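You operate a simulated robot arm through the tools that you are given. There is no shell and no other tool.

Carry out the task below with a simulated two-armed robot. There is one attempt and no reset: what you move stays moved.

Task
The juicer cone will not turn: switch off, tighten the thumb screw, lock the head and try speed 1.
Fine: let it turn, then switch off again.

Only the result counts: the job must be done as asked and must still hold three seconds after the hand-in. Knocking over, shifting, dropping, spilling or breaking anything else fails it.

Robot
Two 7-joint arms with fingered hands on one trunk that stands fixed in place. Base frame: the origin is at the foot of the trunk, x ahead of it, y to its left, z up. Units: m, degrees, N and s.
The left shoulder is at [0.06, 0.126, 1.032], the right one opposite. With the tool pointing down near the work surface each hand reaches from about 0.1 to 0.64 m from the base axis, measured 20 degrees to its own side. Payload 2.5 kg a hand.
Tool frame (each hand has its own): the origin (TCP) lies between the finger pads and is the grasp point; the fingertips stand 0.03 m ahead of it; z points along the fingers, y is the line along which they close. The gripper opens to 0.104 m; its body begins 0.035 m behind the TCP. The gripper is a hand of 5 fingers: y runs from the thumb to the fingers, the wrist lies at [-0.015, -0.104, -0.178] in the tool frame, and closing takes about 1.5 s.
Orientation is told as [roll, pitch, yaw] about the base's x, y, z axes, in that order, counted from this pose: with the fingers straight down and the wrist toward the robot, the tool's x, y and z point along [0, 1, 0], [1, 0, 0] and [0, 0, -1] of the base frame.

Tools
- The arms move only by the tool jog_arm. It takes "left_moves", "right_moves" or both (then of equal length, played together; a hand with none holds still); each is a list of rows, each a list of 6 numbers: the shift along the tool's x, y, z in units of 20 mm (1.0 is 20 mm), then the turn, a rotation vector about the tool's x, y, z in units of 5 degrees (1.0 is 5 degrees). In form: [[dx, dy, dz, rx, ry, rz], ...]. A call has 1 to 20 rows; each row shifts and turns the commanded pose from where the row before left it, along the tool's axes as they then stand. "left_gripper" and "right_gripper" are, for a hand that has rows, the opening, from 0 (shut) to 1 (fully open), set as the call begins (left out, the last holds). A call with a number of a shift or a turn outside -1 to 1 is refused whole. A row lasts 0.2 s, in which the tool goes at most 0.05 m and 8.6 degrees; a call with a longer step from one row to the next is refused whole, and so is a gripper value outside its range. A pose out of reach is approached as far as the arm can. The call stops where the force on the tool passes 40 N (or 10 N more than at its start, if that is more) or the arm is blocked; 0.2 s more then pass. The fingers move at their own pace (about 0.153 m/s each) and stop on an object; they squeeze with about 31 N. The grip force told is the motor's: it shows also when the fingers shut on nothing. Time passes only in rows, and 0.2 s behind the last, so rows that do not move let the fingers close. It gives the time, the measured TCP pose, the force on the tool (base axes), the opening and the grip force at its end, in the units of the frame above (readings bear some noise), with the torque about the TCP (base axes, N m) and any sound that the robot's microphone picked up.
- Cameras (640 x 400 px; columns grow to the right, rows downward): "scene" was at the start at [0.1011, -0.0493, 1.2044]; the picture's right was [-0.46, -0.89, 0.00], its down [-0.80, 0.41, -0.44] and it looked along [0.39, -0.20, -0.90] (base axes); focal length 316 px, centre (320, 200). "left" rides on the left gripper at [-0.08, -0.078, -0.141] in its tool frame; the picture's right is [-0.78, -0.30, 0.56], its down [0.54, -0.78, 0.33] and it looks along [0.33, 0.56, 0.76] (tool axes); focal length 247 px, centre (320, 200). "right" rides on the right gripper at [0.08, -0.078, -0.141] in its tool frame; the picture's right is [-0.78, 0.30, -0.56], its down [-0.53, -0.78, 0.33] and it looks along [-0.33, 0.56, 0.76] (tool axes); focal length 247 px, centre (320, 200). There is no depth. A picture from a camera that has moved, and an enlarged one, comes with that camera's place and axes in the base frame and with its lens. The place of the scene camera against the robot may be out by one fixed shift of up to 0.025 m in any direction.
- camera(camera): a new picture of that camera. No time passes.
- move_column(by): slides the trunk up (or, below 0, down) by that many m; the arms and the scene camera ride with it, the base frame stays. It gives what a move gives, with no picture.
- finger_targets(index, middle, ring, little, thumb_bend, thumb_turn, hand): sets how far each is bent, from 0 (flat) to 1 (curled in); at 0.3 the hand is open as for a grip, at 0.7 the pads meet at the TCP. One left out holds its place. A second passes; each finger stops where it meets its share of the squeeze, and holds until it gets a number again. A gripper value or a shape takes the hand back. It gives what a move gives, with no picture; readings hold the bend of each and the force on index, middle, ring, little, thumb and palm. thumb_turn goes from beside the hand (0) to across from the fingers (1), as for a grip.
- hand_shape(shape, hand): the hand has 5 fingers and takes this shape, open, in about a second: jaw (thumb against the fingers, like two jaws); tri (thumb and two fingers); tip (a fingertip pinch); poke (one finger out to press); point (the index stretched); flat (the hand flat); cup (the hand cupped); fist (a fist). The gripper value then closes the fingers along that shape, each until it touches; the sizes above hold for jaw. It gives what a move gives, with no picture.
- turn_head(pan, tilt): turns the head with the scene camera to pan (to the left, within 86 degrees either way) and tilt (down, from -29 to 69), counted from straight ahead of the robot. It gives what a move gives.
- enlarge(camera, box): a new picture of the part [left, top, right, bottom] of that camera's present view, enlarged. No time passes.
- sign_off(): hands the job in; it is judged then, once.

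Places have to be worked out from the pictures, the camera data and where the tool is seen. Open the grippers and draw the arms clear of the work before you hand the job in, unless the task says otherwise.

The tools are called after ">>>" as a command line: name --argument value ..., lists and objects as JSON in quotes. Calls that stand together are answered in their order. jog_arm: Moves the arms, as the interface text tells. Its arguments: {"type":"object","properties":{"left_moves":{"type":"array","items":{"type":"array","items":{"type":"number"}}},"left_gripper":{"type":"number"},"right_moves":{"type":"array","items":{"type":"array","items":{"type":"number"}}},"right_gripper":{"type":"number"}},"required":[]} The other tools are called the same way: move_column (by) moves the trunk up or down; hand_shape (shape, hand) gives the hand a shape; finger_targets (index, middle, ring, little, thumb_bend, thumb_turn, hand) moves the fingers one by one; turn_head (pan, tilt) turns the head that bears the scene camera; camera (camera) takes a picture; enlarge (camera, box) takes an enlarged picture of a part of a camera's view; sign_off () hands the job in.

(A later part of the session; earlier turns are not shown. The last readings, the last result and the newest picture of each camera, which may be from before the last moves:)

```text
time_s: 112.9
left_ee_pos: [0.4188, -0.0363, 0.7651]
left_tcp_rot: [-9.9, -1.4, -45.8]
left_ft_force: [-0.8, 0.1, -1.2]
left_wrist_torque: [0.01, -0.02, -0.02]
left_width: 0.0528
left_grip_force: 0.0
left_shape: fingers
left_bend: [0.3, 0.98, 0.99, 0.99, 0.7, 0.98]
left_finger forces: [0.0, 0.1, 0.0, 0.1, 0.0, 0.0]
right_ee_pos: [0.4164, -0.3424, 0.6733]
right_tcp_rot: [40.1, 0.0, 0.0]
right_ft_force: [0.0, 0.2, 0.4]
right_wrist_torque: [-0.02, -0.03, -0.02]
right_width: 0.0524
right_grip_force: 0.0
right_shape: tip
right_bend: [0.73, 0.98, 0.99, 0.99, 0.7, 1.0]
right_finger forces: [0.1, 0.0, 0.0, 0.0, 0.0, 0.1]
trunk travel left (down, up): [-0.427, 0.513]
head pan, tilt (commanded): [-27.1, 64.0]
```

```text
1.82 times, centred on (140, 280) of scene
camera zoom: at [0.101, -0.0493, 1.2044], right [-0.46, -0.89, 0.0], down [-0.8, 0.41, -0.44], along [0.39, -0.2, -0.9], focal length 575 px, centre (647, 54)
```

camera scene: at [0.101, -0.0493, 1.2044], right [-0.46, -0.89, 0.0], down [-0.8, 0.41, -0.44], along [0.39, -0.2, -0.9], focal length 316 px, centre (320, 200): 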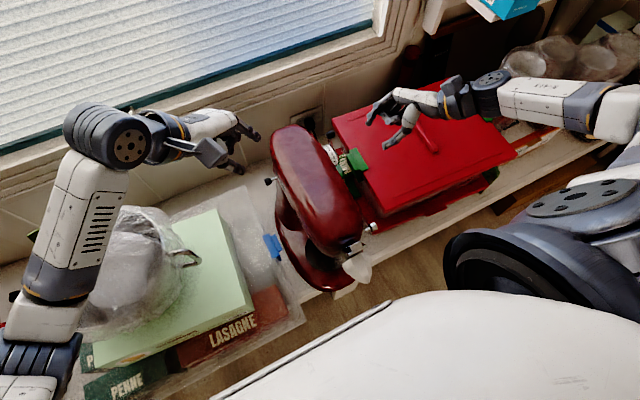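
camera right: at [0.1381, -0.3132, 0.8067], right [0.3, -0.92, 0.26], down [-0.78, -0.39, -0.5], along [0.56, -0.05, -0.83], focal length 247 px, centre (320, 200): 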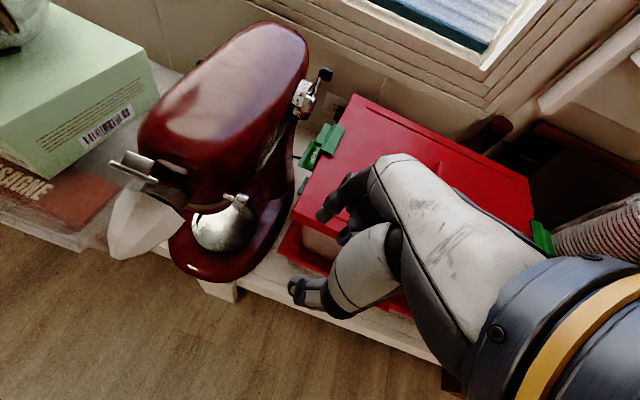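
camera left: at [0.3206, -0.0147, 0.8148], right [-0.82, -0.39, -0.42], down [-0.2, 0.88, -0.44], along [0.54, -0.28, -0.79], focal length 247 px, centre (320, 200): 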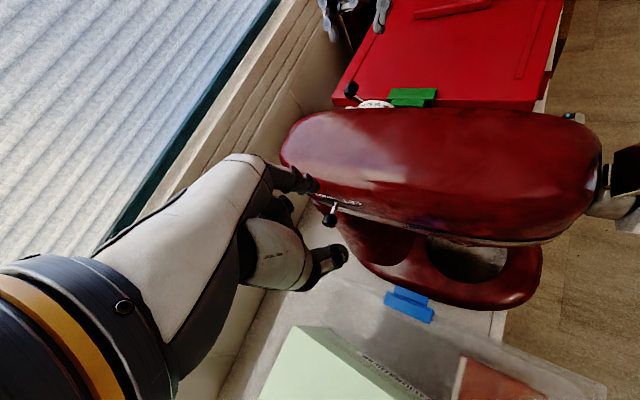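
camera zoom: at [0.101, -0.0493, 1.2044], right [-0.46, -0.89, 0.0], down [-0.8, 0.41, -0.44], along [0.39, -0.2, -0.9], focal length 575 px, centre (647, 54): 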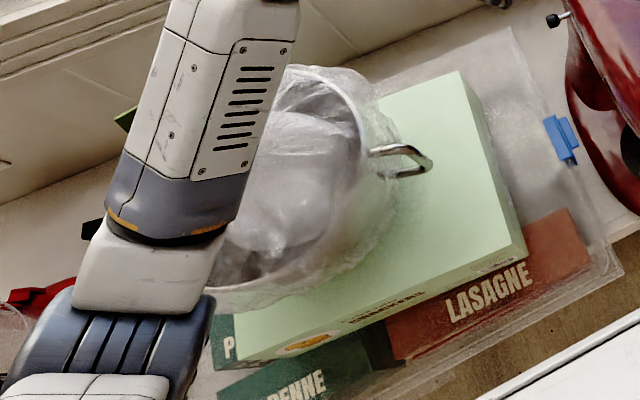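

The "bowl" is a pot in a plastic bag standing on the green box. Its loop handle has shifted from about (217,255) to (200,260) px, so the pot moved roughly 4 cm in +y. I'll bring the right hand's camera into a pose where it can see the handle, so I can drag the pot back gently.

>>> jog_arm --right_moves '[[0.566, -0.533, -0.907, 0, 0, 0], [0.566, -0.533, -0.907, 0, 0, 0], [0.566, -0.533, -0.907, 0, 0, 0], [0.566, -0.533, -0.907, 0, 0, 0], [0.566, -0.533, -0.907, 0, 0, 0], [0.566, -0.533, -0.907, 0, 0, 0], [0, 0, 0, 0, -1, 0], [0, 0, 0, 0, -1, 0], [0, 0, 0, 0, -1, 0], [0, 0, 0, 0, -1, 0], [0, 0, 0, 0, -1, 0], [0, 0, 0, 0, -1, 0], [0, 0, 0, 0, -1, 0], [0, 0, 0, 0, -1, 0]]'

>>> jog_arm --right_moves '[[0, 0, 0, 0, 0, -1], [0, 0, 0, 0, 0, -1], [0, 0, 0, 0, 0, -1], [0, 0, 0, 0, 0, -1], [0, 0, 0, 0, 0, -1], [0, 0, 0, 0, 0, -1], [0, 0, 0, 0, 0, -1], [0, 0, 0, 0, 0, -1], [0, 0, 0, 0, 0, -1], [0, 0, 0, 0, 0, -1], [0, 0, 0, 0, 0, -1], [0, 0, 0, 0, 0, -1], [0, 0, 0, 0, 0, 0]]'

>>> camera --camera "right"

>>> camera --camera "left"

```text
time_s: 116.1
left_ee_pos: [0.4176, -0.0361, 0.7638]
left_tcp_rot: [-9.9, -1.4, -45.9]
left_ft_force: [-0.4, -0.2, 1.1]
left_wrist_torque: [0.02, -0.05, 0.0]
left_width: 0.0526
left_grip_force: 0.1
left_shape: fingers
left_bend: [0.3, 0.98, 0.99, 0.99, 0.7, 0.98]
left_finger forces: [0.1, 0.0, 0.1, 0.1, 0.1, 0.1]
right_ee_pos: [0.3492, -0.3395, 0.7811]
right_tcp_rot: [5.8, 0.3, -0.6]
right_ft_force: [0.1, 0.0, -0.4]
right_wrist_torque: [-0.02, 0.03, -0.01]
right_width: 0.0519
right_grip_force: 0.2
right_shape: tip
right_bend: [0.73, 0.98, 0.99, 0.99, 0.7, 1.0]
right_finger forces: [0.1, 0.0, 0.0, 0.0, 0.0, 0.1]
trunk travel left (down, up): [-0.427, 0.513]
head pan, tilt (commanded): [-27.1, 64.0]
stopped in row 14 (right hand): the arm was blocked; the commanded pose is now the measured one
```

```text
time_s: 118.9
left_ee_pos: [0.4186, -0.036, 0.7656]
left_tcp_rot: [-9.9, -1.4, -45.9]
left_ft_force: [-0.5, -1.0, -0.4]
left_wrist_torque: [0.0, -0.01, 0.0]
left_width: 0.0528
left_grip_force: 0.1
left_shape: fingers
left_bend: [0.3, 0.98, 0.99, 0.99, 0.7, 0.98]
left_finger forces: [0.1, 0.0, 0.1, 0.1, 0.1, 0.0]
right_ee_pos: [0.3502, -0.3389, 0.7819]
right_tcp_rot: [2.9, -4.8, 59.4]
right_ft_force: [-0.1, 0.0, 0.5]
right_wrist_torque: [-0.02, -0.03, -0.02]
right_width: 0.0521
right_grip_force: 0.0
right_shape: tip
right_bend: [0.73, 0.98, 0.99, 0.99, 0.7, 1.0]
right_finger forces: [0.0, 0.0, 0.0, 0.0, 0.0, 0.0]
trunk travel left (down, up): [-0.427, 0.513]
head pan, tilt (commanded): [-27.1, 64.0]
```

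```text
taken
camera right: at [0.2414, -0.3794, 0.9202], right [0.82, -0.19, 0.54], down [0.07, -0.9, -0.42], along [0.57, 0.38, -0.73], focal length 247 px, centre (320, 200)
```

right: 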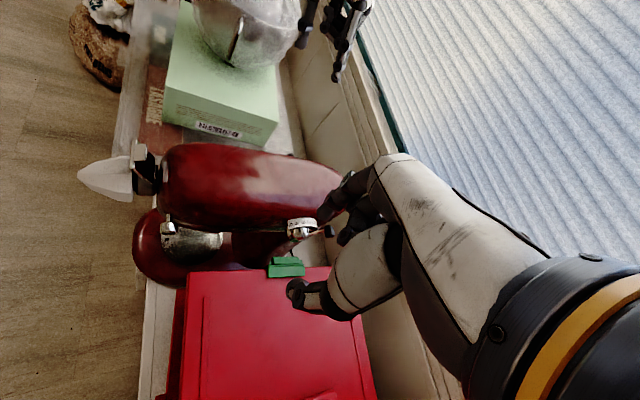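

```text
taken
camera left: at [0.3212, -0.0143, 0.9151], right [-0.82, -0.39, -0.42], down [-0.2, 0.88, -0.44], along [0.54, -0.28, -0.79], focal length 247 px, centre (320, 200)
```

left: 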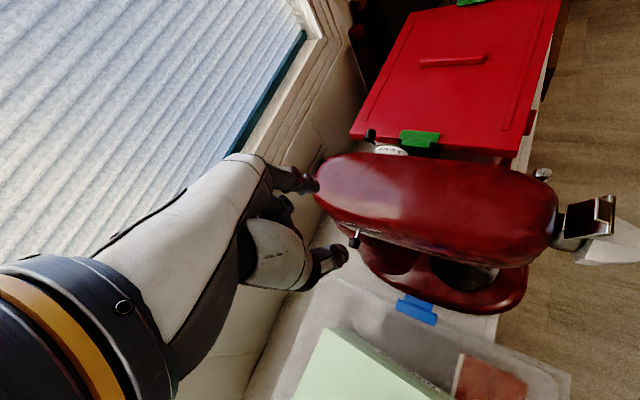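

The right camera now sees the pot on the green box with its handle. I'll zoom in.

>>> enlarge --camera "right" --box '[150, 0, 350, 140]'

>>> enlarge --camera "scene" --box '[150, 220, 230, 290]'

```text
2.86 times, centred on (250, 70) of right
camera zoom: at [0.2414, -0.3794, 0.9202], right [0.82, -0.19, 0.54], down [0.07, -0.9, -0.42], along [0.57, 0.38, -0.73], focal length 706 px, centre (520, 571)
```

zoom: 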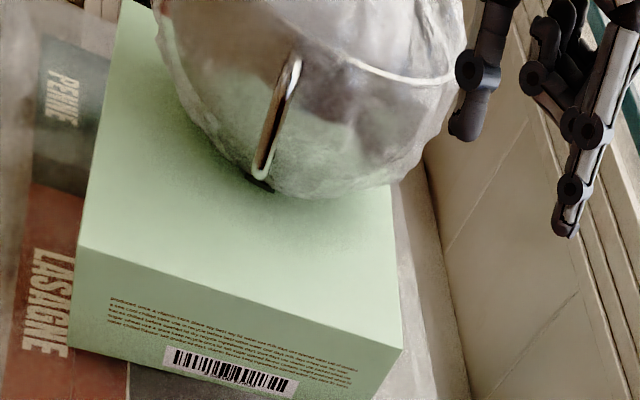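

```text
5.71 times, centred on (190, 255) of scene
camera zoom: at [0.1012, -0.0493, 1.2044], right [-0.46, -0.89, 0.0], down [-0.8, 0.41, -0.44], along [0.39, -0.2, -0.9], focal length 1806 px, centre (1063, -114)
```

zoom: 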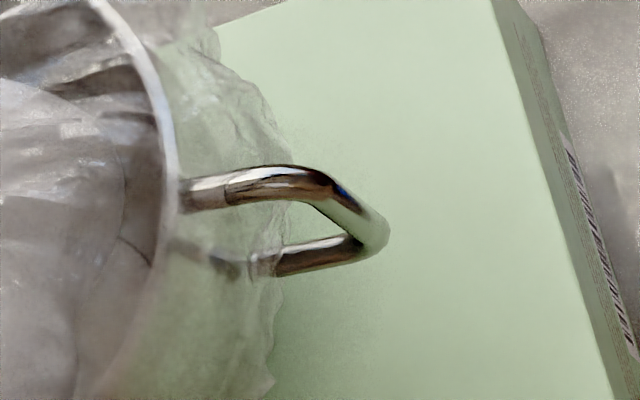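

The pot's U-shaped handle ends near [0.355,0.106,0.58], and the pot must go back about 3.5 cm in −y. I'll move the left hand, high up, over toward the handle and check that it tracks.

>>> jog_arm --left_moves '[[0.339, -0.94, 0.033, 0, 0, 0], [0.339, -0.94, 0.033, 0, 0, 0], [0.339, -0.94, 0.033, 0, 0, 0], [0.339, -0.94, 0.033, 0, 0, 0], [0.339, -0.94, 0.033, 0, 0, 0], [0.339, -0.94, 0.033, 0, 0, 0], [0.339, -0.94, 0.033, 0, 0, 0], [0, 0, 0, 0, 0, 0]]'

>>> camera --camera "scene"

>>> camera --camera "left"

```text
time_s: 120.7
left_ee_pos: [0.3602, 0.0913, 0.75]
left_tcp_rot: [-10.0, -1.5, -46.0]
left_ft_force: [0.4, 0.8, 0.2]
left_wrist_torque: [0.02, -0.01, 0.03]
left_width: 0.0527
left_grip_force: 0.1
left_shape: fingers
left_bend: [0.3, 0.98, 0.99, 0.99, 0.7, 0.98]
left_finger forces: [0.0, 0.1, 0.0, 0.0, 0.0, 0.0]
right_ee_pos: [0.3499, -0.3397, 0.783]
right_tcp_rot: [3.0, -4.8, 59.3]
right_ft_force: [-0.4, -0.6, -0.5]
right_wrist_torque: [0.03, 0.01, -0.02]
right_width: 0.0522
right_grip_force: 0.0
right_shape: tip
right_bend: [0.73, 0.98, 0.99, 0.99, 0.7, 1.0]
right_finger forces: [0.0, 0.1, 0.0, 0.1, 0.0, 0.0]
trunk travel left (down, up): [-0.427, 0.513]
head pan, tilt (commanded): [-27.1, 64.0]
```

```text
taken
camera scene: at [0.1011, -0.0492, 1.2044], right [-0.46, -0.89, 0.0], down [-0.8, 0.41, -0.44], along [0.39, -0.2, -0.9], focal length 316 px, centre (320, 200)
```

scene: 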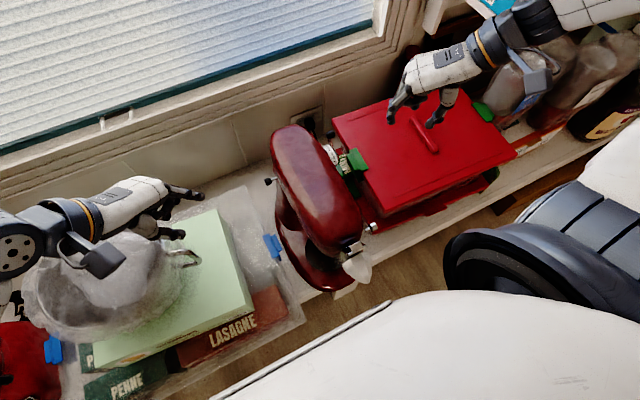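

```text
taken
camera left: at [0.2631, 0.113, 0.9003], right [-0.82, -0.39, -0.42], down [-0.2, 0.88, -0.44], along [0.54, -0.28, -0.79], focal length 247 px, centre (320, 200)
```

left: 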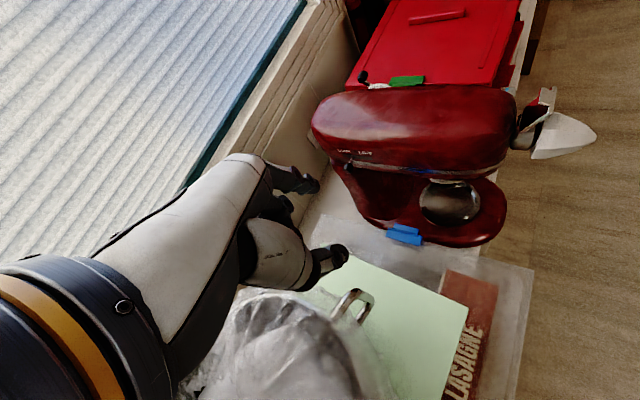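

The left camera now sees the handle directly. I'll zoom in to measure it.

>>> enlarge --camera "left" --box '[300, 260, 420, 350]'

>>> enlarge --camera "right" --box '[180, 0, 300, 80]'

>>> enlarge --camera "scene" --box '[0, 170, 280, 390]'

```text
4.44 times, centred on (360, 305) of left
camera zoom: at [0.2631, 0.113, 0.9003], right [-0.82, -0.39, -0.42], down [-0.2, 0.88, -0.44], along [0.54, -0.28, -0.79], focal length 1098 px, centre (142, -267)
```

zoom: 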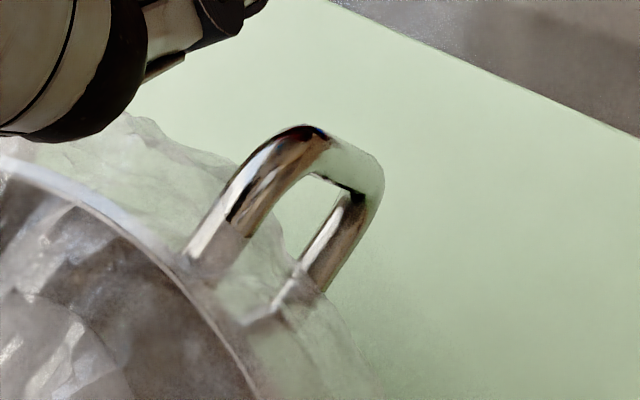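

```text
5.00 times, centred on (240, 40) of right
camera zoom: at [0.2413, -0.3792, 0.9203], right [0.82, -0.19, 0.54], down [0.06, -0.9, -0.42], along [0.57, 0.38, -0.73], focal length 1235 px, centre (720, 1000)
```

zoom: 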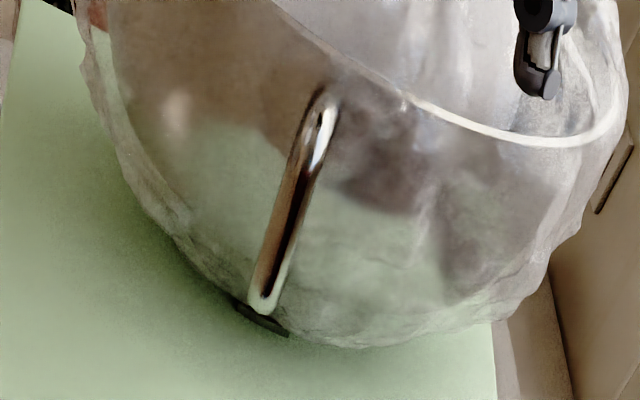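

```text
1.82 times, centred on (140, 280) of scene
camera zoom: at [0.1011, -0.0492, 1.2044], right [-0.46, -0.89, 0.0], down [-0.8, 0.41, -0.44], along [0.39, -0.2, -0.9], focal length 575 px, centre (647, 54)
```

zoom: 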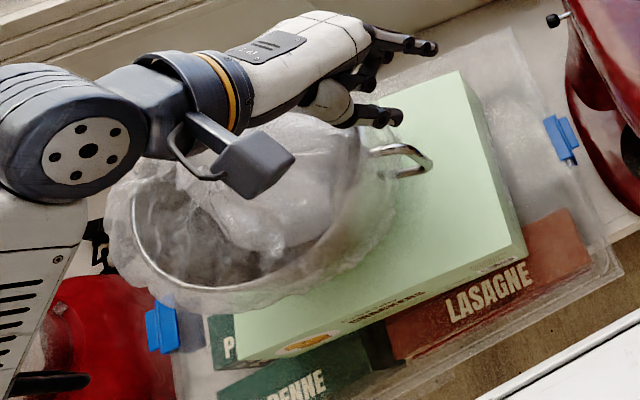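

The handle is a vertical loop (outer bar from z≈0.583 to 0.62 at [0.355,0.107]), about 1 cm thick in x. I can pinch it from above with thumb and index across x. I'll open the tip shape and turn the hand to roll about +25°, yaw about −15°, while still high up.

>>> jog_arm --left_moves '[[0, 0, 0, 0, 1, 0], [0, 0, 0, 0, 1, 0], [0, 0, 0, 0, 1, 0], [0, 0, 0, 0, 1, 0], [0, 0, 0, 0, 1, 0], [0, 0, 0, 0, 1, 0], [0, 0, 0, 0, 1, 0], [0, 0, 0, 0, 0, -1], [0, 0, 0, 0, 0, -1], [0, 0, 0, 0, 0, -1], [0, 0, 0, 0, 0, 0]]'

>>> camera --camera "scene"

>>> camera --camera "left"

```text
time_s: 123.1
left_ee_pos: [0.3601, 0.0906, 0.7486]
left_tcp_rot: [24.0, -7.7, -32.2]
left_ft_force: [-0.3, 0.0, 0.1]
left_wrist_torque: [0.02, 0.04, -0.01]
left_width: 0.0525
left_grip_force: 0.1
left_shape: fingers
left_bend: [0.3, 0.98, 0.99, 0.99, 0.7, 0.98]
left_finger forces: [0.1, 0.0, 0.0, 0.0, 0.0, 0.0]
right_ee_pos: [0.3492, -0.3388, 0.7829]
right_tcp_rot: [3.0, -4.9, 59.3]
right_ft_force: [-1.1, -0.1, 0.6]
right_wrist_torque: [0.01, 0.01, 0.02]
right_width: 0.0523
right_grip_force: 0.0
right_shape: tip
right_bend: [0.73, 0.98, 0.99, 0.99, 0.7, 1.0]
right_finger forces: [0.0, 0.0, 0.0, 0.1, 0.1, 0.0]
trunk travel left (down, up): [-0.427, 0.513]
head pan, tilt (commanded): [-27.1, 64.0]
```

```text
taken
camera scene: at [0.1011, -0.0493, 1.2044], right [-0.46, -0.89, 0.0], down [-0.8, 0.41, -0.44], along [0.39, -0.2, -0.9], focal length 316 px, centre (320, 200)
```

scene: 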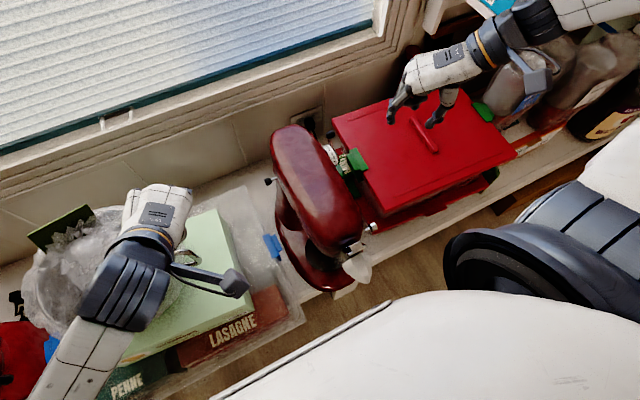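

```text
taken
camera left: at [0.2134, 0.0292, 0.833], right [-0.41, -0.31, -0.86], down [-0.31, 0.93, -0.19], along [0.86, 0.19, -0.48], focal length 247 px, centre (320, 200)
```

left: 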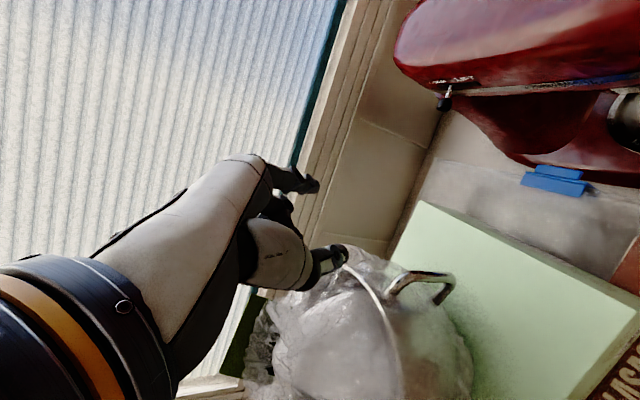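

It tracks well. I'll yaw 15° more and set the tip pinch, half open.

>>> hand_shape --hand "left" --shape "tip"

>>> jog_arm --left_moves '[[0, 0, 0, 0, 0, -1], [0, 0, 0, 0, 0, -1], [0, 0, 0, 0, 0, -1], [0, 0, 0, 0, 0, 0]]' --left_gripper 0.5

>>> enlarge --camera "left" --box '[260, 200, 500, 380]'

>>> enlarge --camera "right" --box '[180, 0, 300, 80]'

>>> enlarge --camera "scene" --box '[100, 170, 240, 290]'

```text
time_s: 124.0
left_ee_pos: [0.3603, 0.0914, 0.7487]
left_tcp_rot: [23.9, -7.7, -32.3]
left_ft_force: [-1.0, 0.4, -0.9]
left_wrist_torque: [0.01, -0.01, -0.06]
left_width: 0.1037
left_grip_force: 0.0
left_shape: tip
left_bend: [0.3, 0.98, 0.99, 0.99, 0.3, 0.98]
left_finger forces: [0.0, 0.1, 0.0, 0.0, 0.1, 0.0]
right_ee_pos: [0.3497, -0.3384, 0.7813]
right_tcp_rot: [3.0, -4.8, 59.3]
right_ft_force: [-0.3, -1.3, -0.3]
right_wrist_torque: [0.02, 0.01, 0.03]
right_width: 0.0525
right_grip_force: 0.1
right_shape: tip
right_bend: [0.73, 0.98, 0.99, 0.99, 0.7, 1.0]
right_finger forces: [0.0, 0.0, 0.1, 0.0, 0.1, 0.1]
trunk travel left (down, up): [-0.427, 0.513]
head pan, tilt (commanded): [-27.1, 64.0]
```

```text
time_s: 125.0
left_ee_pos: [0.3593, 0.0899, 0.7481]
left_tcp_rot: [21.4, -13.5, -18.1]
left_ft_force: [-0.1, 0.1, -0.1]
left_wrist_torque: [0.01, -0.02, -0.04]
left_width: 0.0525
left_grip_force: 0.0
left_shape: tip
left_bend: [0.73, 0.98, 0.99, 0.99, 0.69, 1.0]
left_finger forces: [0.0, 0.1, 0.0, 0.0, 0.0, 0.0]
right_ee_pos: [0.3487, -0.3392, 0.7826]
right_tcp_rot: [3.0, -4.8, 59.2]
right_ft_force: [-0.2, -0.1, -0.1]
right_wrist_torque: [0.0, -0.01, 0.03]
right_width: 0.0524
right_grip_force: 0.1
right_shape: tip
right_bend: [0.73, 0.98, 0.99, 0.99, 0.7, 1.0]
right_finger forces: [0.1, 0.0, 0.0, 0.0, 0.0, 0.0]
trunk travel left (down, up): [-0.427, 0.513]
head pan, tilt (commanded): [-27.1, 64.0]
```

```text
2.22 times, centred on (380, 290) of left
camera zoom: at [0.2251, 0.003, 0.8293], right [-0.26, -0.46, -0.85], down [-0.5, 0.81, -0.29], along [0.83, 0.35, -0.44], focal length 549 px, centre (187, 0)
```

zoom: 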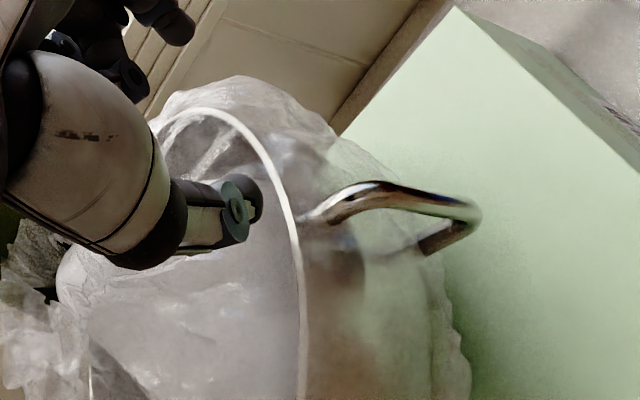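

```text
5.00 times, centred on (240, 40) of right
camera zoom: at [0.2413, -0.3793, 0.9202], right [0.82, -0.19, 0.54], down [0.06, -0.9, -0.42], along [0.57, 0.38, -0.73], focal length 1235 px, centre (720, 1000)
```

zoom: 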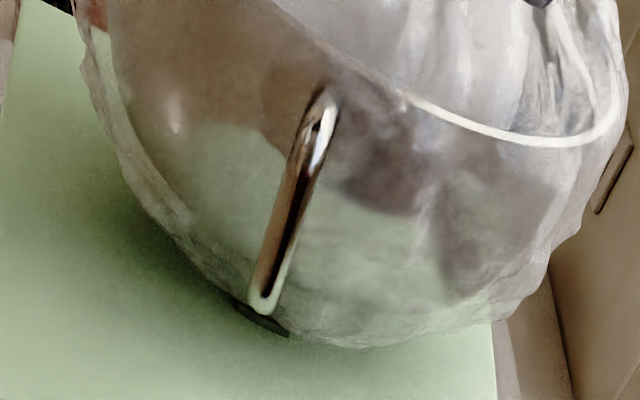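

```text
3.33 times, centred on (170, 230) of scene
camera zoom: at [0.1011, -0.0493, 1.2044], right [-0.46, -0.89, 0.0], down [-0.8, 0.41, -0.44], along [0.39, -0.2, -0.9], focal length 1054 px, centre (820, 100)
```

zoom: 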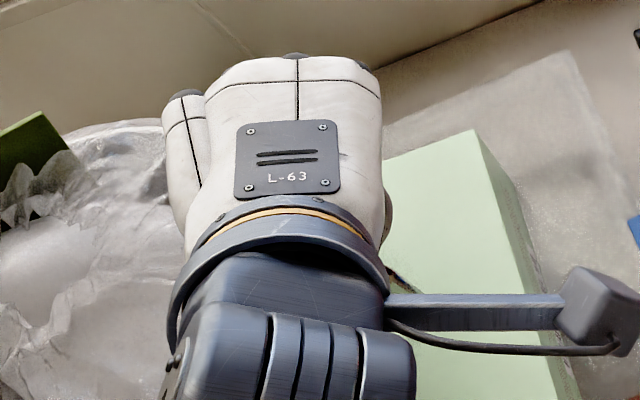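

The pose tracks and the handle is in view (bar at about [0.35,0.107], z 0.58–0.61). I'll roll 12° more so the curled fingers stay above the pot rim, and go to a point 8 cm back from the handle along the fingers.

>>> jog_arm --left_moves '[[0, 0, 0, 0, 0.8, 0], [0, 0, 0, 0, 0.8, 0], [0, 0, 0, 0, 0.8, 0], [-0.81, -0.588, 0.3, 0, 0, 0], [-0.81, -0.588, 0.3, 0, 0, 0], [-0.81, -0.588, 0.3, 0, 0, 0], [-0.81, -0.588, 0.3, 0, 0, 0], [0, 0, 0, 0, 0, 0]]'

>>> enlarge --camera "left" --box '[260, 180, 500, 360]'

>>> enlarge --camera "right" --box '[150, 0, 310, 110]'

>>> camera --camera "scene"

```text
time_s: 126.8
left_ee_pos: [0.3217, 0.0747, 0.6737]
left_tcp_rot: [35.8, -12.2, -17.9]
left_ft_force: [0.4, -0.3, 0.2]
left_wrist_torque: [0.0, 0.0, 0.0]
left_width: 0.0523
left_grip_force: 0.0
left_shape: tip
left_bend: [0.73, 0.98, 0.99, 0.99, 0.69, 1.0]
left_finger forces: [0.0, 0.0, 0.0, 0.0, 0.0, 0.0]
right_ee_pos: [0.3485, -0.3392, 0.7829]
right_tcp_rot: [2.9, -4.9, 59.2]
right_ft_force: [-0.8, 0.3, 0.8]
right_wrist_torque: [0.02, 0.01, 0.0]
right_width: 0.0524
right_grip_force: 0.1
right_shape: tip
right_bend: [0.73, 0.98, 0.99, 0.99, 0.7, 1.0]
right_finger forces: [0.0, 0.0, 0.1, 0.0, 0.0, 0.1]
trunk travel left (down, up): [-0.427, 0.513]
head pan, tilt (commanded): [-27.1, 64.0]
```

```text
2.22 times, centred on (380, 270) of left
camera zoom: at [0.1903, -0.0365, 0.7227], right [-0.19, -0.26, -0.95], down [-0.54, 0.83, -0.12], along [0.82, 0.49, -0.29], focal length 549 px, centre (187, 44)
```

zoom: 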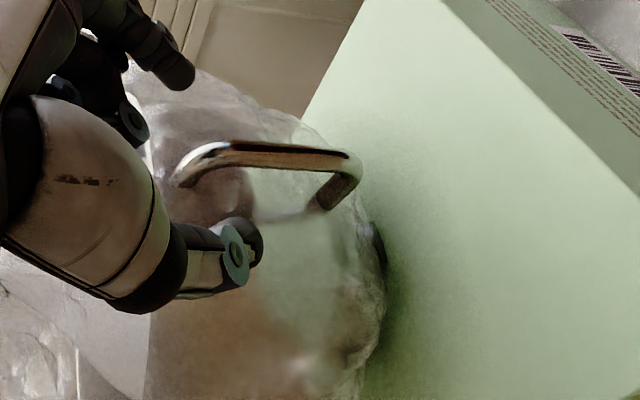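

```text
3.64 times, centred on (230, 55) of right
camera zoom: at [0.2414, -0.3792, 0.9202], right [0.82, -0.19, 0.54], down [0.06, -0.9, -0.42], along [0.57, 0.38, -0.73], focal length 898 px, centre (647, 727)
```

zoom: 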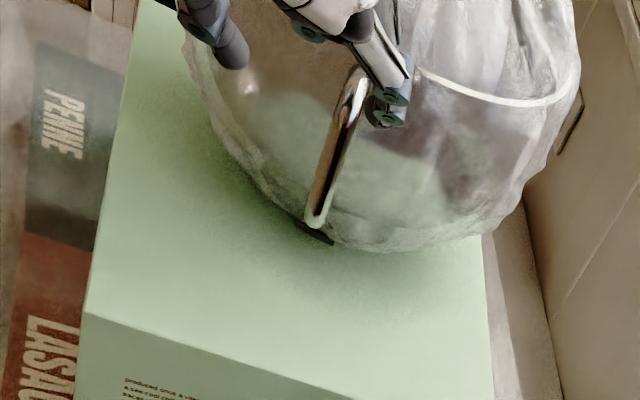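

```text
taken
camera scene: at [0.1012, -0.0492, 1.2044], right [-0.46, -0.89, 0.0], down [-0.8, 0.41, -0.44], along [0.39, -0.2, -0.9], focal length 316 px, centre (320, 200)
```

scene: 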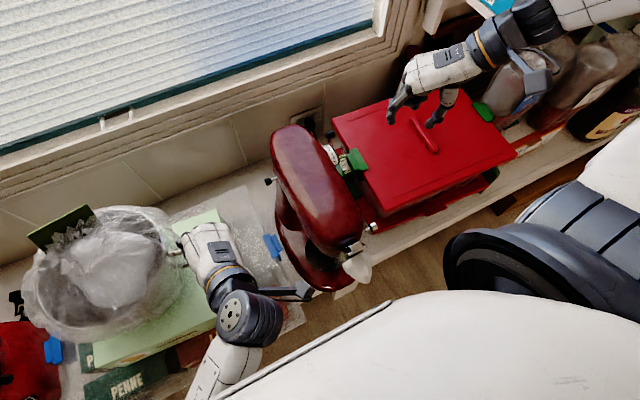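

From the left and right cameras together, the handle is a vertical bar from about [0.36,0.126,0.643] down to [0.366,0.129,0.553]. I'll line up and approach its top in two stages, checking the view between.

>>> jog_arm --left_moves '[[0.615, 0.41, 0.2, 0, 0, 0], [0.615, 0.41, 0.2, 0, 0, 0], [0, 0, 0.5, 0, 0, 0], [0, 0, 0, 0, 0, 0]]'

>>> enlarge --camera "left" --box '[260, 180, 420, 300]'

>>> enlarge --camera "right" --box '[180, 0, 300, 80]'

>>> enlarge --camera "scene" --box '[120, 210, 240, 300]'

```text
time_s: 127.8
left_ee_pos: [0.337, 0.0852, 0.6729]
left_tcp_rot: [34.2, -11.3, -18.7]
left_ft_force: [-0.5, -0.3, -0.9]
left_wrist_torque: [-0.02, 0.06, 0.02]
left_width: 0.0524
left_grip_force: 0.1
left_shape: tip
left_bend: [0.73, 0.98, 0.99, 0.99, 0.69, 1.0]
left_finger forces: [0.0, 0.0, 0.0, 0.0, 0.0, 0.0]
right_ee_pos: [0.3491, -0.3394, 0.7826]
right_tcp_rot: [3.1, -4.8, 59.2]
right_ft_force: [-0.2, 0.1, 0.7]
right_wrist_torque: [-0.01, 0.04, 0.0]
right_width: 0.0522
right_grip_force: 0.0
right_shape: tip
right_bend: [0.73, 0.98, 0.99, 0.99, 0.7, 1.0]
right_finger forces: [0.0, 0.0, 0.1, 0.0, 0.0, 0.0]
trunk travel left (down, up): [-0.427, 0.513]
head pan, tilt (commanded): [-27.1, 64.0]
```

```text
3.33 times, centred on (340, 240) of left
camera zoom: at [0.2036, -0.022, 0.726], right [-0.21, -0.27, -0.94], down [-0.53, 0.84, -0.12], along [0.82, 0.47, -0.32], focal length 823 px, centre (253, 67)
```

zoom: 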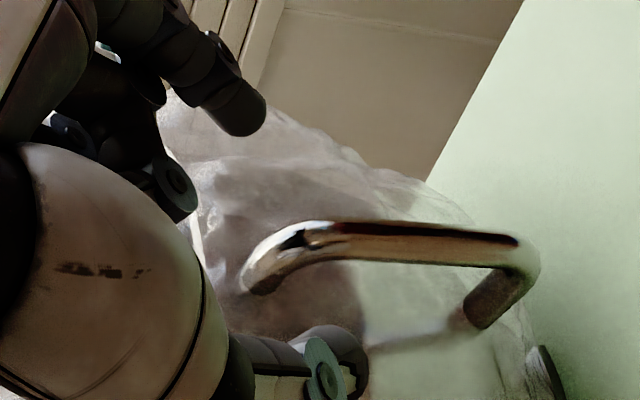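

```text
5.00 times, centred on (240, 40) of right
camera zoom: at [0.2413, -0.3793, 0.9202], right [0.82, -0.19, 0.54], down [0.06, -0.9, -0.42], along [0.57, 0.38, -0.73], focal length 1235 px, centre (720, 1000)
```

zoom: 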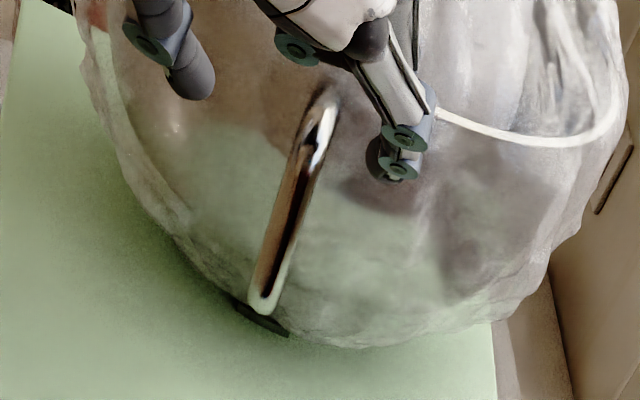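

```text
4.44 times, centred on (180, 255) of scene
camera zoom: at [0.1011, -0.0493, 1.2044], right [-0.46, -0.89, 0.0], down [-0.8, 0.41, -0.44], along [0.39, -0.2, -0.9], focal length 1405 px, centre (942, -44)
```

zoom: 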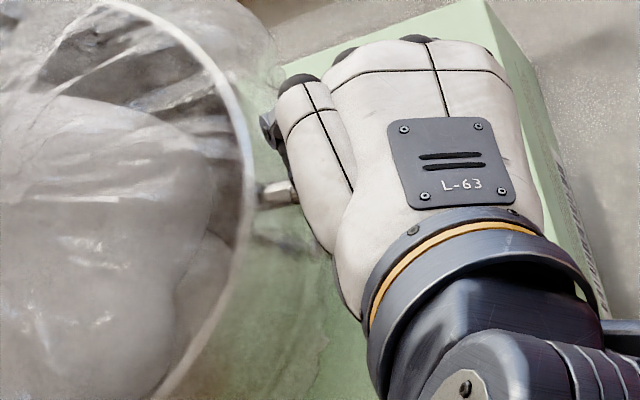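

The arm starts lagging at roll 36°, yaw −18°. The handle bar is a round vertical rod, so pinch direction does not matter. I'll back off a little and use the comfortable orientation (roll about 25°, yaw about −35°).

>>> jog_arm --left_moves '[[0, 0, -0.8, 0, 0, 0], [0, 0, -0.4, 0, -0.6, 1], [0, 0, 0, 0, -0.6, 1], [0, 0, 0, 0, -0.6, 1], [0, 0, 0, 0, -0.4, 0.4], [0, 0, 0, 0, 0, 0]]'

>>> enlarge --camera "left" --box '[260, 180, 460, 330]'

>>> enlarge --camera "right" --box '[180, 0, 300, 80]'

```text
time_s: 128.5
left_ee_pos: [0.3144, 0.0755, 0.6432]
left_tcp_rot: [33.2, 0.1, -25.8]
left_ft_force: [0.3, -0.4, 0.2]
left_wrist_torque: [0.01, 0.01, -0.01]
left_width: 0.0523
left_grip_force: 0.0
left_shape: tip
left_bend: [0.73, 0.98, 0.99, 0.99, 0.69, 1.0]
left_finger forces: [0.0, 0.0, 0.1, 0.1, 0.1, 0.0]
right_ee_pos: [0.3506, -0.339, 0.7815]
right_tcp_rot: [3.0, -4.8, 59.3]
right_ft_force: [0.9, -0.6, -1.2]
right_wrist_torque: [0.02, 0.02, 0.0]
right_width: 0.0524
right_grip_force: 0.1
right_shape: tip
right_bend: [0.73, 0.98, 0.99, 0.99, 0.7, 1.0]
right_finger forces: [0.1, 0.0, 0.0, 0.1, 0.1, 0.0]
trunk travel left (down, up): [-0.427, 0.513]
head pan, tilt (commanded): [-27.1, 64.0]
stopped in row 3 (left hand): the arm was blocked; the commanded pose is now the measured one
```

```text
2.67 times, centred on (360, 255) of left
camera zoom: at [0.1797, -0.0193, 0.7168], right [-0.42, -0.18, -0.89], down [-0.43, 0.9, 0.02], along [0.8, 0.39, -0.45], focal length 659 px, centre (213, 53)
```

zoom: 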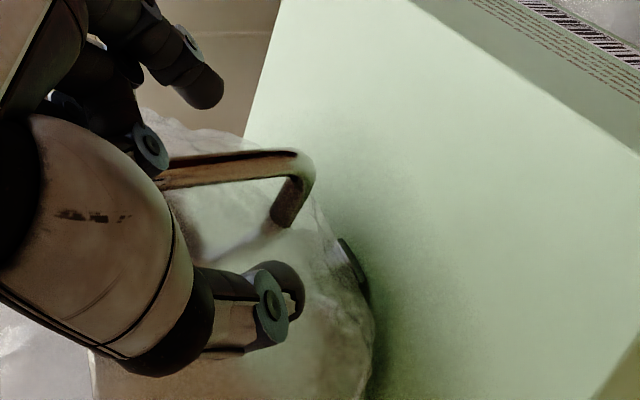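

```text
5.00 times, centred on (240, 40) of right
camera zoom: at [0.2414, -0.3792, 0.9203], right [0.82, -0.19, 0.54], down [0.06, -0.9, -0.42], along [0.57, 0.38, -0.73], focal length 1235 px, centre (720, 1000)
```

zoom: 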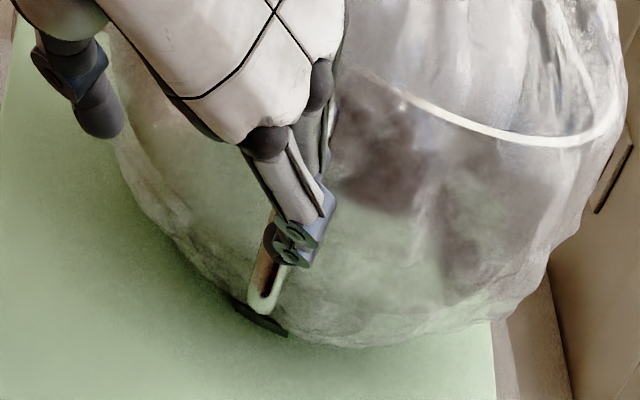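

Blocked again: with this roll the arm folds too close to the body. I'll go straight up first, then return toward the earlier good pose with a more negative yaw (about −45°).

>>> jog_arm --left_moves '[[0.46, 0, -0.7, 0, 0, 0], [0.46, 0, -0.7, 0, 0, 0], [0.46, 0, -0.7, 0, 0, 0], [0.5, 0.45, -0.4, 0, -0.4, 0.6], [0.5, 0.45, -0.4, 0, -0.4, 0.6], [0.3, 0.45, -0.2, 0, -0.4, 0.6], [0, 0, 0, 0, -0.4, 0.8], [0, 0, 0, 0, 0, 0.8], [0, 0, 0, 0, 0, 0]]'

>>> camera --camera "scene"

>>> enlarge --camera "right" --box '[150, 0, 310, 110]'

```text
time_s: 129.3
left_ee_pos: [0.2967, 0.0948, 0.632]
left_tcp_rot: [36.9, 10.6, -26.6]
left_ft_force: [-0.2, -0.5, 0.0]
left_wrist_torque: [-0.02, -0.01, 0.0]
left_width: 0.0522
left_grip_force: 0.0
left_shape: tip
left_bend: [0.73, 0.98, 0.99, 0.99, 0.69, 1.0]
left_finger forces: [0.1, 0.1, 0.0, 0.0, 0.1, 0.1]
right_ee_pos: [0.3477, -0.3397, 0.7823]
right_tcp_rot: [3.1, -4.8, 59.3]
right_ft_force: [-0.4, 0.4, -1.3]
right_wrist_torque: [0.0, -0.02, 0.01]
right_width: 0.0518
right_grip_force: 0.1
right_shape: tip
right_bend: [0.73, 0.98, 0.99, 0.99, 0.7, 1.0]
right_finger forces: [0.0, 0.0, 0.0, 0.0, 0.0, 0.0]
trunk travel left (down, up): [-0.427, 0.513]
head pan, tilt (commanded): [-27.1, 64.0]
stopped in row 4 (left hand): the arm was blocked; the commanded pose is now the measured one
```

```text
taken
camera scene: at [0.1011, -0.0492, 1.2044], right [-0.46, -0.89, 0.0], down [-0.8, 0.41, -0.44], along [0.39, -0.2, -0.9], focal length 316 px, centre (320, 200)
```

scene: 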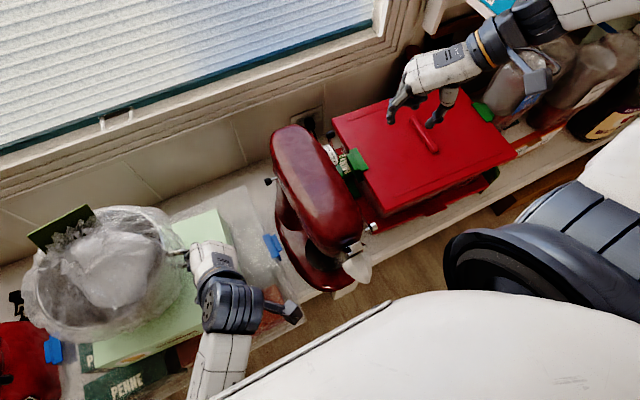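

```text
3.64 times, centred on (230, 55) of right
camera zoom: at [0.2414, -0.3792, 0.9203], right [0.82, -0.19, 0.54], down [0.06, -0.9, -0.42], along [0.57, 0.38, -0.73], focal length 898 px, centre (647, 727)
```

zoom: 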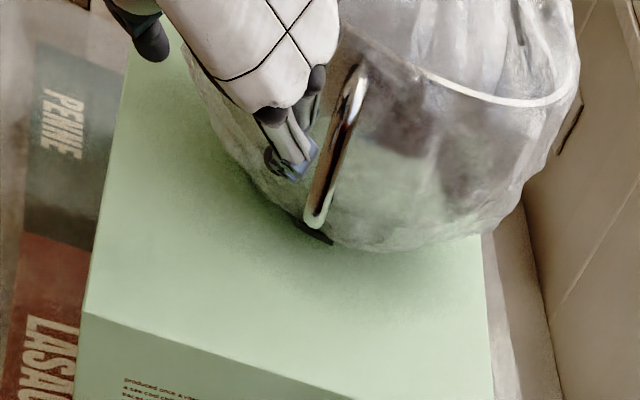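

Moving up makes the arm fold tighter against the shoulder, which is what blocks it. I'll instead move forward and slightly right (away from both body and handle) to free it.

>>> jog_arm --left_moves '[[0.05, 0.95, -0.19, 0, 0, 0], [0.05, 0.95, -0.19, 0, 0, 0]]'

>>> enlarge --camera "right" --box '[150, 0, 310, 110]'

```text
time_s: 129.9
left_ee_pos: [0.331, 0.074, 0.633]
left_tcp_rot: [36.7, 10.6, -26.5]
left_ft_force: [0.1, 0.7, 0.1]
left_wrist_torque: [0.0, -0.02, 0.0]
left_width: 0.052
left_grip_force: 0.1
left_shape: tip
left_bend: [0.73, 0.98, 0.99, 0.99, 0.69, 1.0]
left_finger forces: [0.0, 0.1, 0.0, 0.0, 0.0, 0.0]
right_ee_pos: [0.3494, -0.339, 0.7829]
right_tcp_rot: [2.9, -4.8, 59.3]
right_ft_force: [0.0, 0.2, -0.2]
right_wrist_torque: [-0.02, -0.01, 0.01]
right_width: 0.0523
right_grip_force: 0.0
right_shape: tip
right_bend: [0.73, 0.98, 0.99, 0.99, 0.7, 1.0]
right_finger forces: [0.0, 0.0, 0.1, 0.1, 0.0, 0.1]
trunk travel left (down, up): [-0.427, 0.513]
head pan, tilt (commanded): [-27.1, 64.0]
```

```text
3.64 times, centred on (230, 55) of right
camera zoom: at [0.2414, -0.3793, 0.9203], right [0.82, -0.19, 0.54], down [0.06, -0.9, -0.42], along [0.57, 0.38, -0.73], focal length 898 px, centre (647, 727)
```

zoom: 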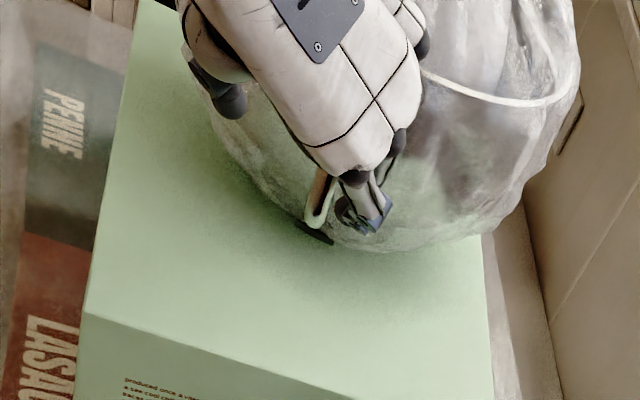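

It tracks again there. The real limit is that the arm is folded too tightly, so I'll raise the trunk by 0.12 m. The hands ride straight up (both clear), which gives the left arm more room to reach down.

>>> move_column --by 0.12

>>> camera --camera "scene"

>>> camera --camera "right"

>>> camera --camera "left"

```text
time_s: 131.4
left_ee_pos: [0.3304, 0.0744, 0.7526]
left_tcp_rot: [36.7, 10.5, -26.6]
left_ft_force: [-0.6, -1.1, 0.7]
left_wrist_torque: [0.03, 0.01, -0.02]
left_width: 0.0522
left_grip_force: 0.1
left_shape: tip
left_bend: [0.73, 0.98, 0.99, 0.99, 0.69, 1.0]
left_finger forces: [0.1, 0.1, 0.0, 0.0, 0.1, 0.0]
right_ee_pos: [0.3493, -0.3395, 0.9023]
right_tcp_rot: [3.1, -4.8, 59.3]
right_ft_force: [0.4, 0.7, -0.4]
right_wrist_torque: [0.0, 0.02, -0.01]
right_width: 0.0524
right_grip_force: 0.1
right_shape: tip
right_bend: [0.73, 0.98, 0.99, 0.99, 0.7, 1.0]
right_finger forces: [0.1, 0.1, 0.1, 0.1, 0.1, 0.0]
trunk travel left (down, up): [-0.547, 0.393]
head pan, tilt (commanded): [-27.1, 64.0]
```

```text
taken
camera scene: at [0.1012, -0.0493, 1.3243], right [-0.46, -0.89, 0.0], down [-0.8, 0.41, -0.44], along [0.39, -0.2, -0.9], focal length 316 px, centre (320, 200)
```

scene: 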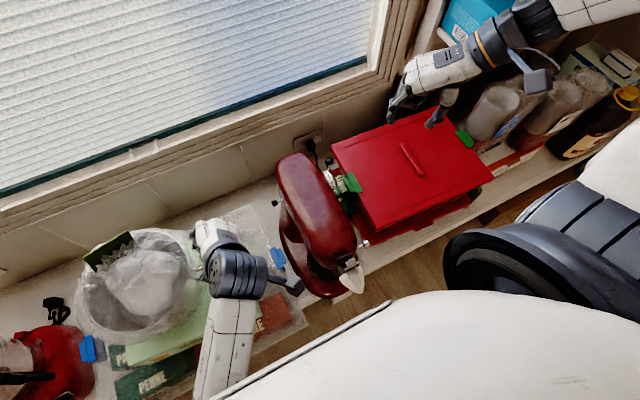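

```text
taken
camera right: at [0.2414, -0.3793, 1.0402], right [0.82, -0.19, 0.54], down [0.06, -0.9, -0.42], along [0.57, 0.38, -0.73], focal length 247 px, centre (320, 200)
```

right: 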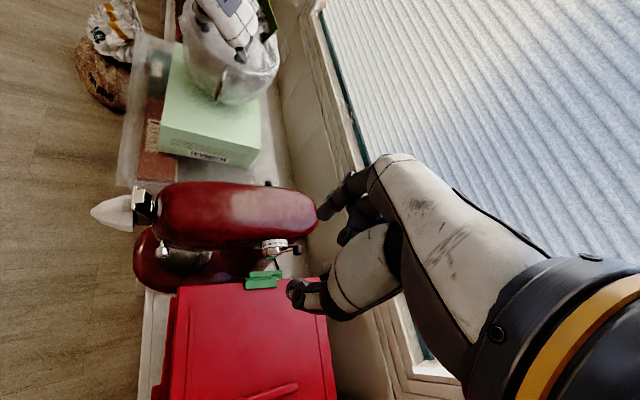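

```text
taken
camera left: at [0.2046, -0.0286, 0.8304], right [-0.54, -0.05, -0.84], down [-0.39, 0.9, 0.19], along [0.75, 0.44, -0.5], focal length 247 px, centre (320, 200)
```

left: 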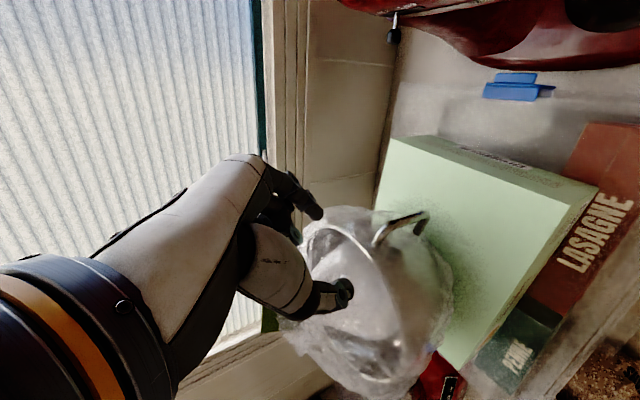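

Now there is more room. I'll re-measure the handle from both hand cameras in this raised position.

>>> enlarge --camera "left" --box '[350, 190, 450, 260]'

>>> enlarge --camera "right" --box '[180, 30, 280, 110]'

>>> enlarge --camera "scene" --box '[60, 200, 280, 350]'

```text
5.71 times, centred on (400, 225) of left
camera zoom: at [0.2046, -0.0286, 0.8304], right [-0.54, -0.05, -0.84], down [-0.39, 0.9, 0.19], along [0.75, 0.44, -0.5], focal length 1411 px, centre (-137, 57)
```

zoom: 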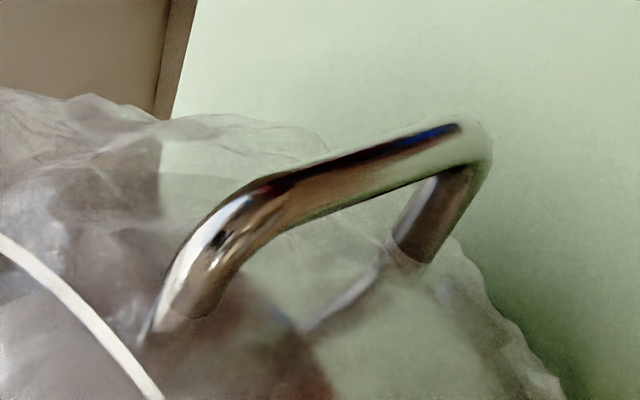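

```text
5.00 times, centred on (230, 70) of right
camera zoom: at [0.2414, -0.3793, 1.0402], right [0.82, -0.19, 0.54], down [0.06, -0.9, -0.42], along [0.57, 0.38, -0.73], focal length 1235 px, centre (770, 850)
```

zoom: 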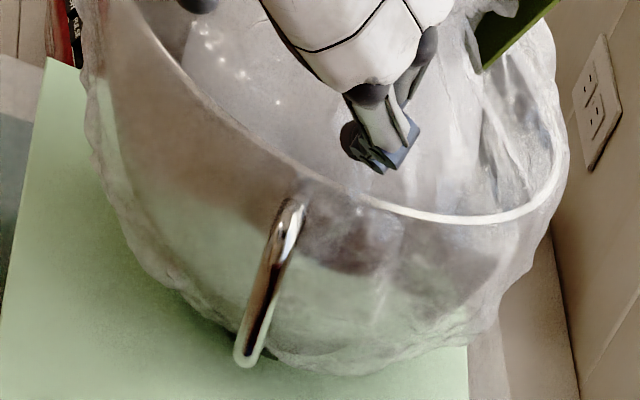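

```text
2.67 times, centred on (170, 275) of scene
camera zoom: at [0.1012, -0.0493, 1.3243], right [-0.46, -0.89, 0.0], down [-0.8, 0.41, -0.44], along [0.39, -0.2, -0.9], focal length 843 px, centre (720, 0)
```

zoom: 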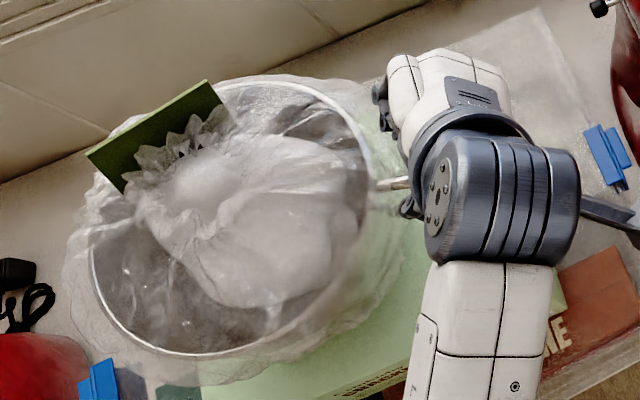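

The handle's upper corner is about [0.36,0.115,0.645] and its lower corner about [0.364,0.126,0.552]. I'll align above the upper corner first.

>>> jog_arm --left_moves '[[-0.42, 0.49, 0.5, 0, 0, 0], [-0.42, 0.49, 0.5, 0, 0, 0], [-0.42, 0.49, 0.5, 0, 0, 0], [0, 0, 0.8, 0, 0, 0], [0, 0, 0, 0, 0, 0]]'

>>> enlarge --camera "left" --box '[280, 180, 440, 300]'

>>> enlarge --camera "right" --box '[180, 30, 280, 110]'

```text
time_s: 132.6
left_ee_pos: [0.3517, 0.0721, 0.6969]
left_tcp_rot: [36.7, 10.5, -26.6]
left_ft_force: [-0.2, -0.1, -0.4]
left_wrist_torque: [0.03, 0.02, 0.02]
left_width: 0.0522
left_grip_force: 0.1
left_shape: tip
left_bend: [0.73, 0.98, 0.99, 0.99, 0.69, 1.0]
left_finger forces: [0.0, 0.0, 0.1, 0.0, 0.0, 0.1]
right_ee_pos: [0.3491, -0.3403, 0.9023]
right_tcp_rot: [3.0, -4.8, 59.3]
right_ft_force: [-0.4, -0.3, 0.5]
right_wrist_torque: [0.0, 0.02, 0.01]
right_width: 0.0523
right_grip_force: 0.0
right_shape: tip
right_bend: [0.73, 0.98, 0.99, 0.99, 0.7, 1.0]
right_finger forces: [0.0, 0.0, 0.0, 0.0, 0.1, 0.1]
trunk travel left (down, up): [-0.547, 0.393]
head pan, tilt (commanded): [-27.1, 64.0]
```

```text
3.33 times, centred on (360, 240) of left
camera zoom: at [0.2261, -0.031, 0.7741], right [-0.54, -0.06, -0.84], down [-0.39, 0.9, 0.19], along [0.75, 0.44, -0.5], focal length 823 px, centre (187, 67)
```

zoom: 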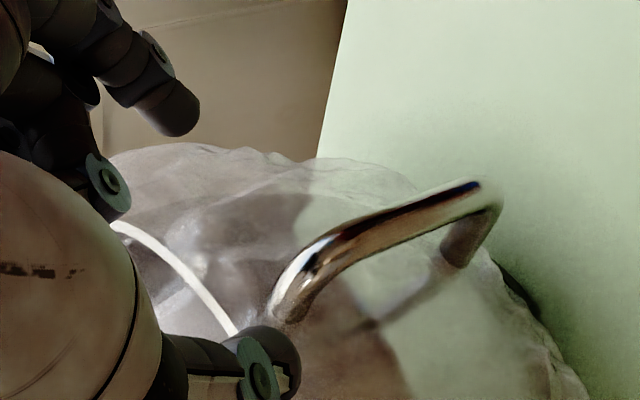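

```text
5.00 times, centred on (230, 70) of right
camera zoom: at [0.2414, -0.3793, 1.0403], right [0.82, -0.19, 0.54], down [0.06, -0.9, -0.42], along [0.57, 0.38, -0.73], focal length 1235 px, centre (770, 850)
```

zoom: 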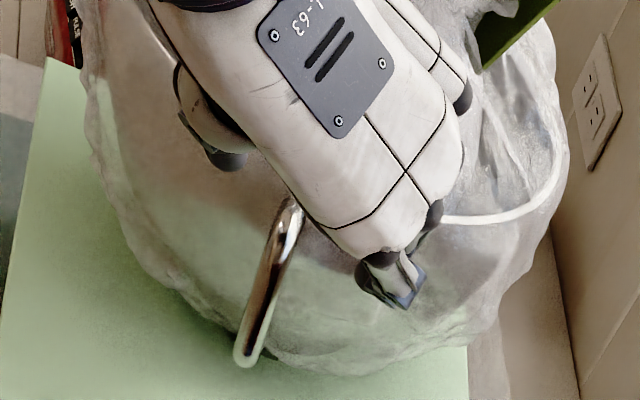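

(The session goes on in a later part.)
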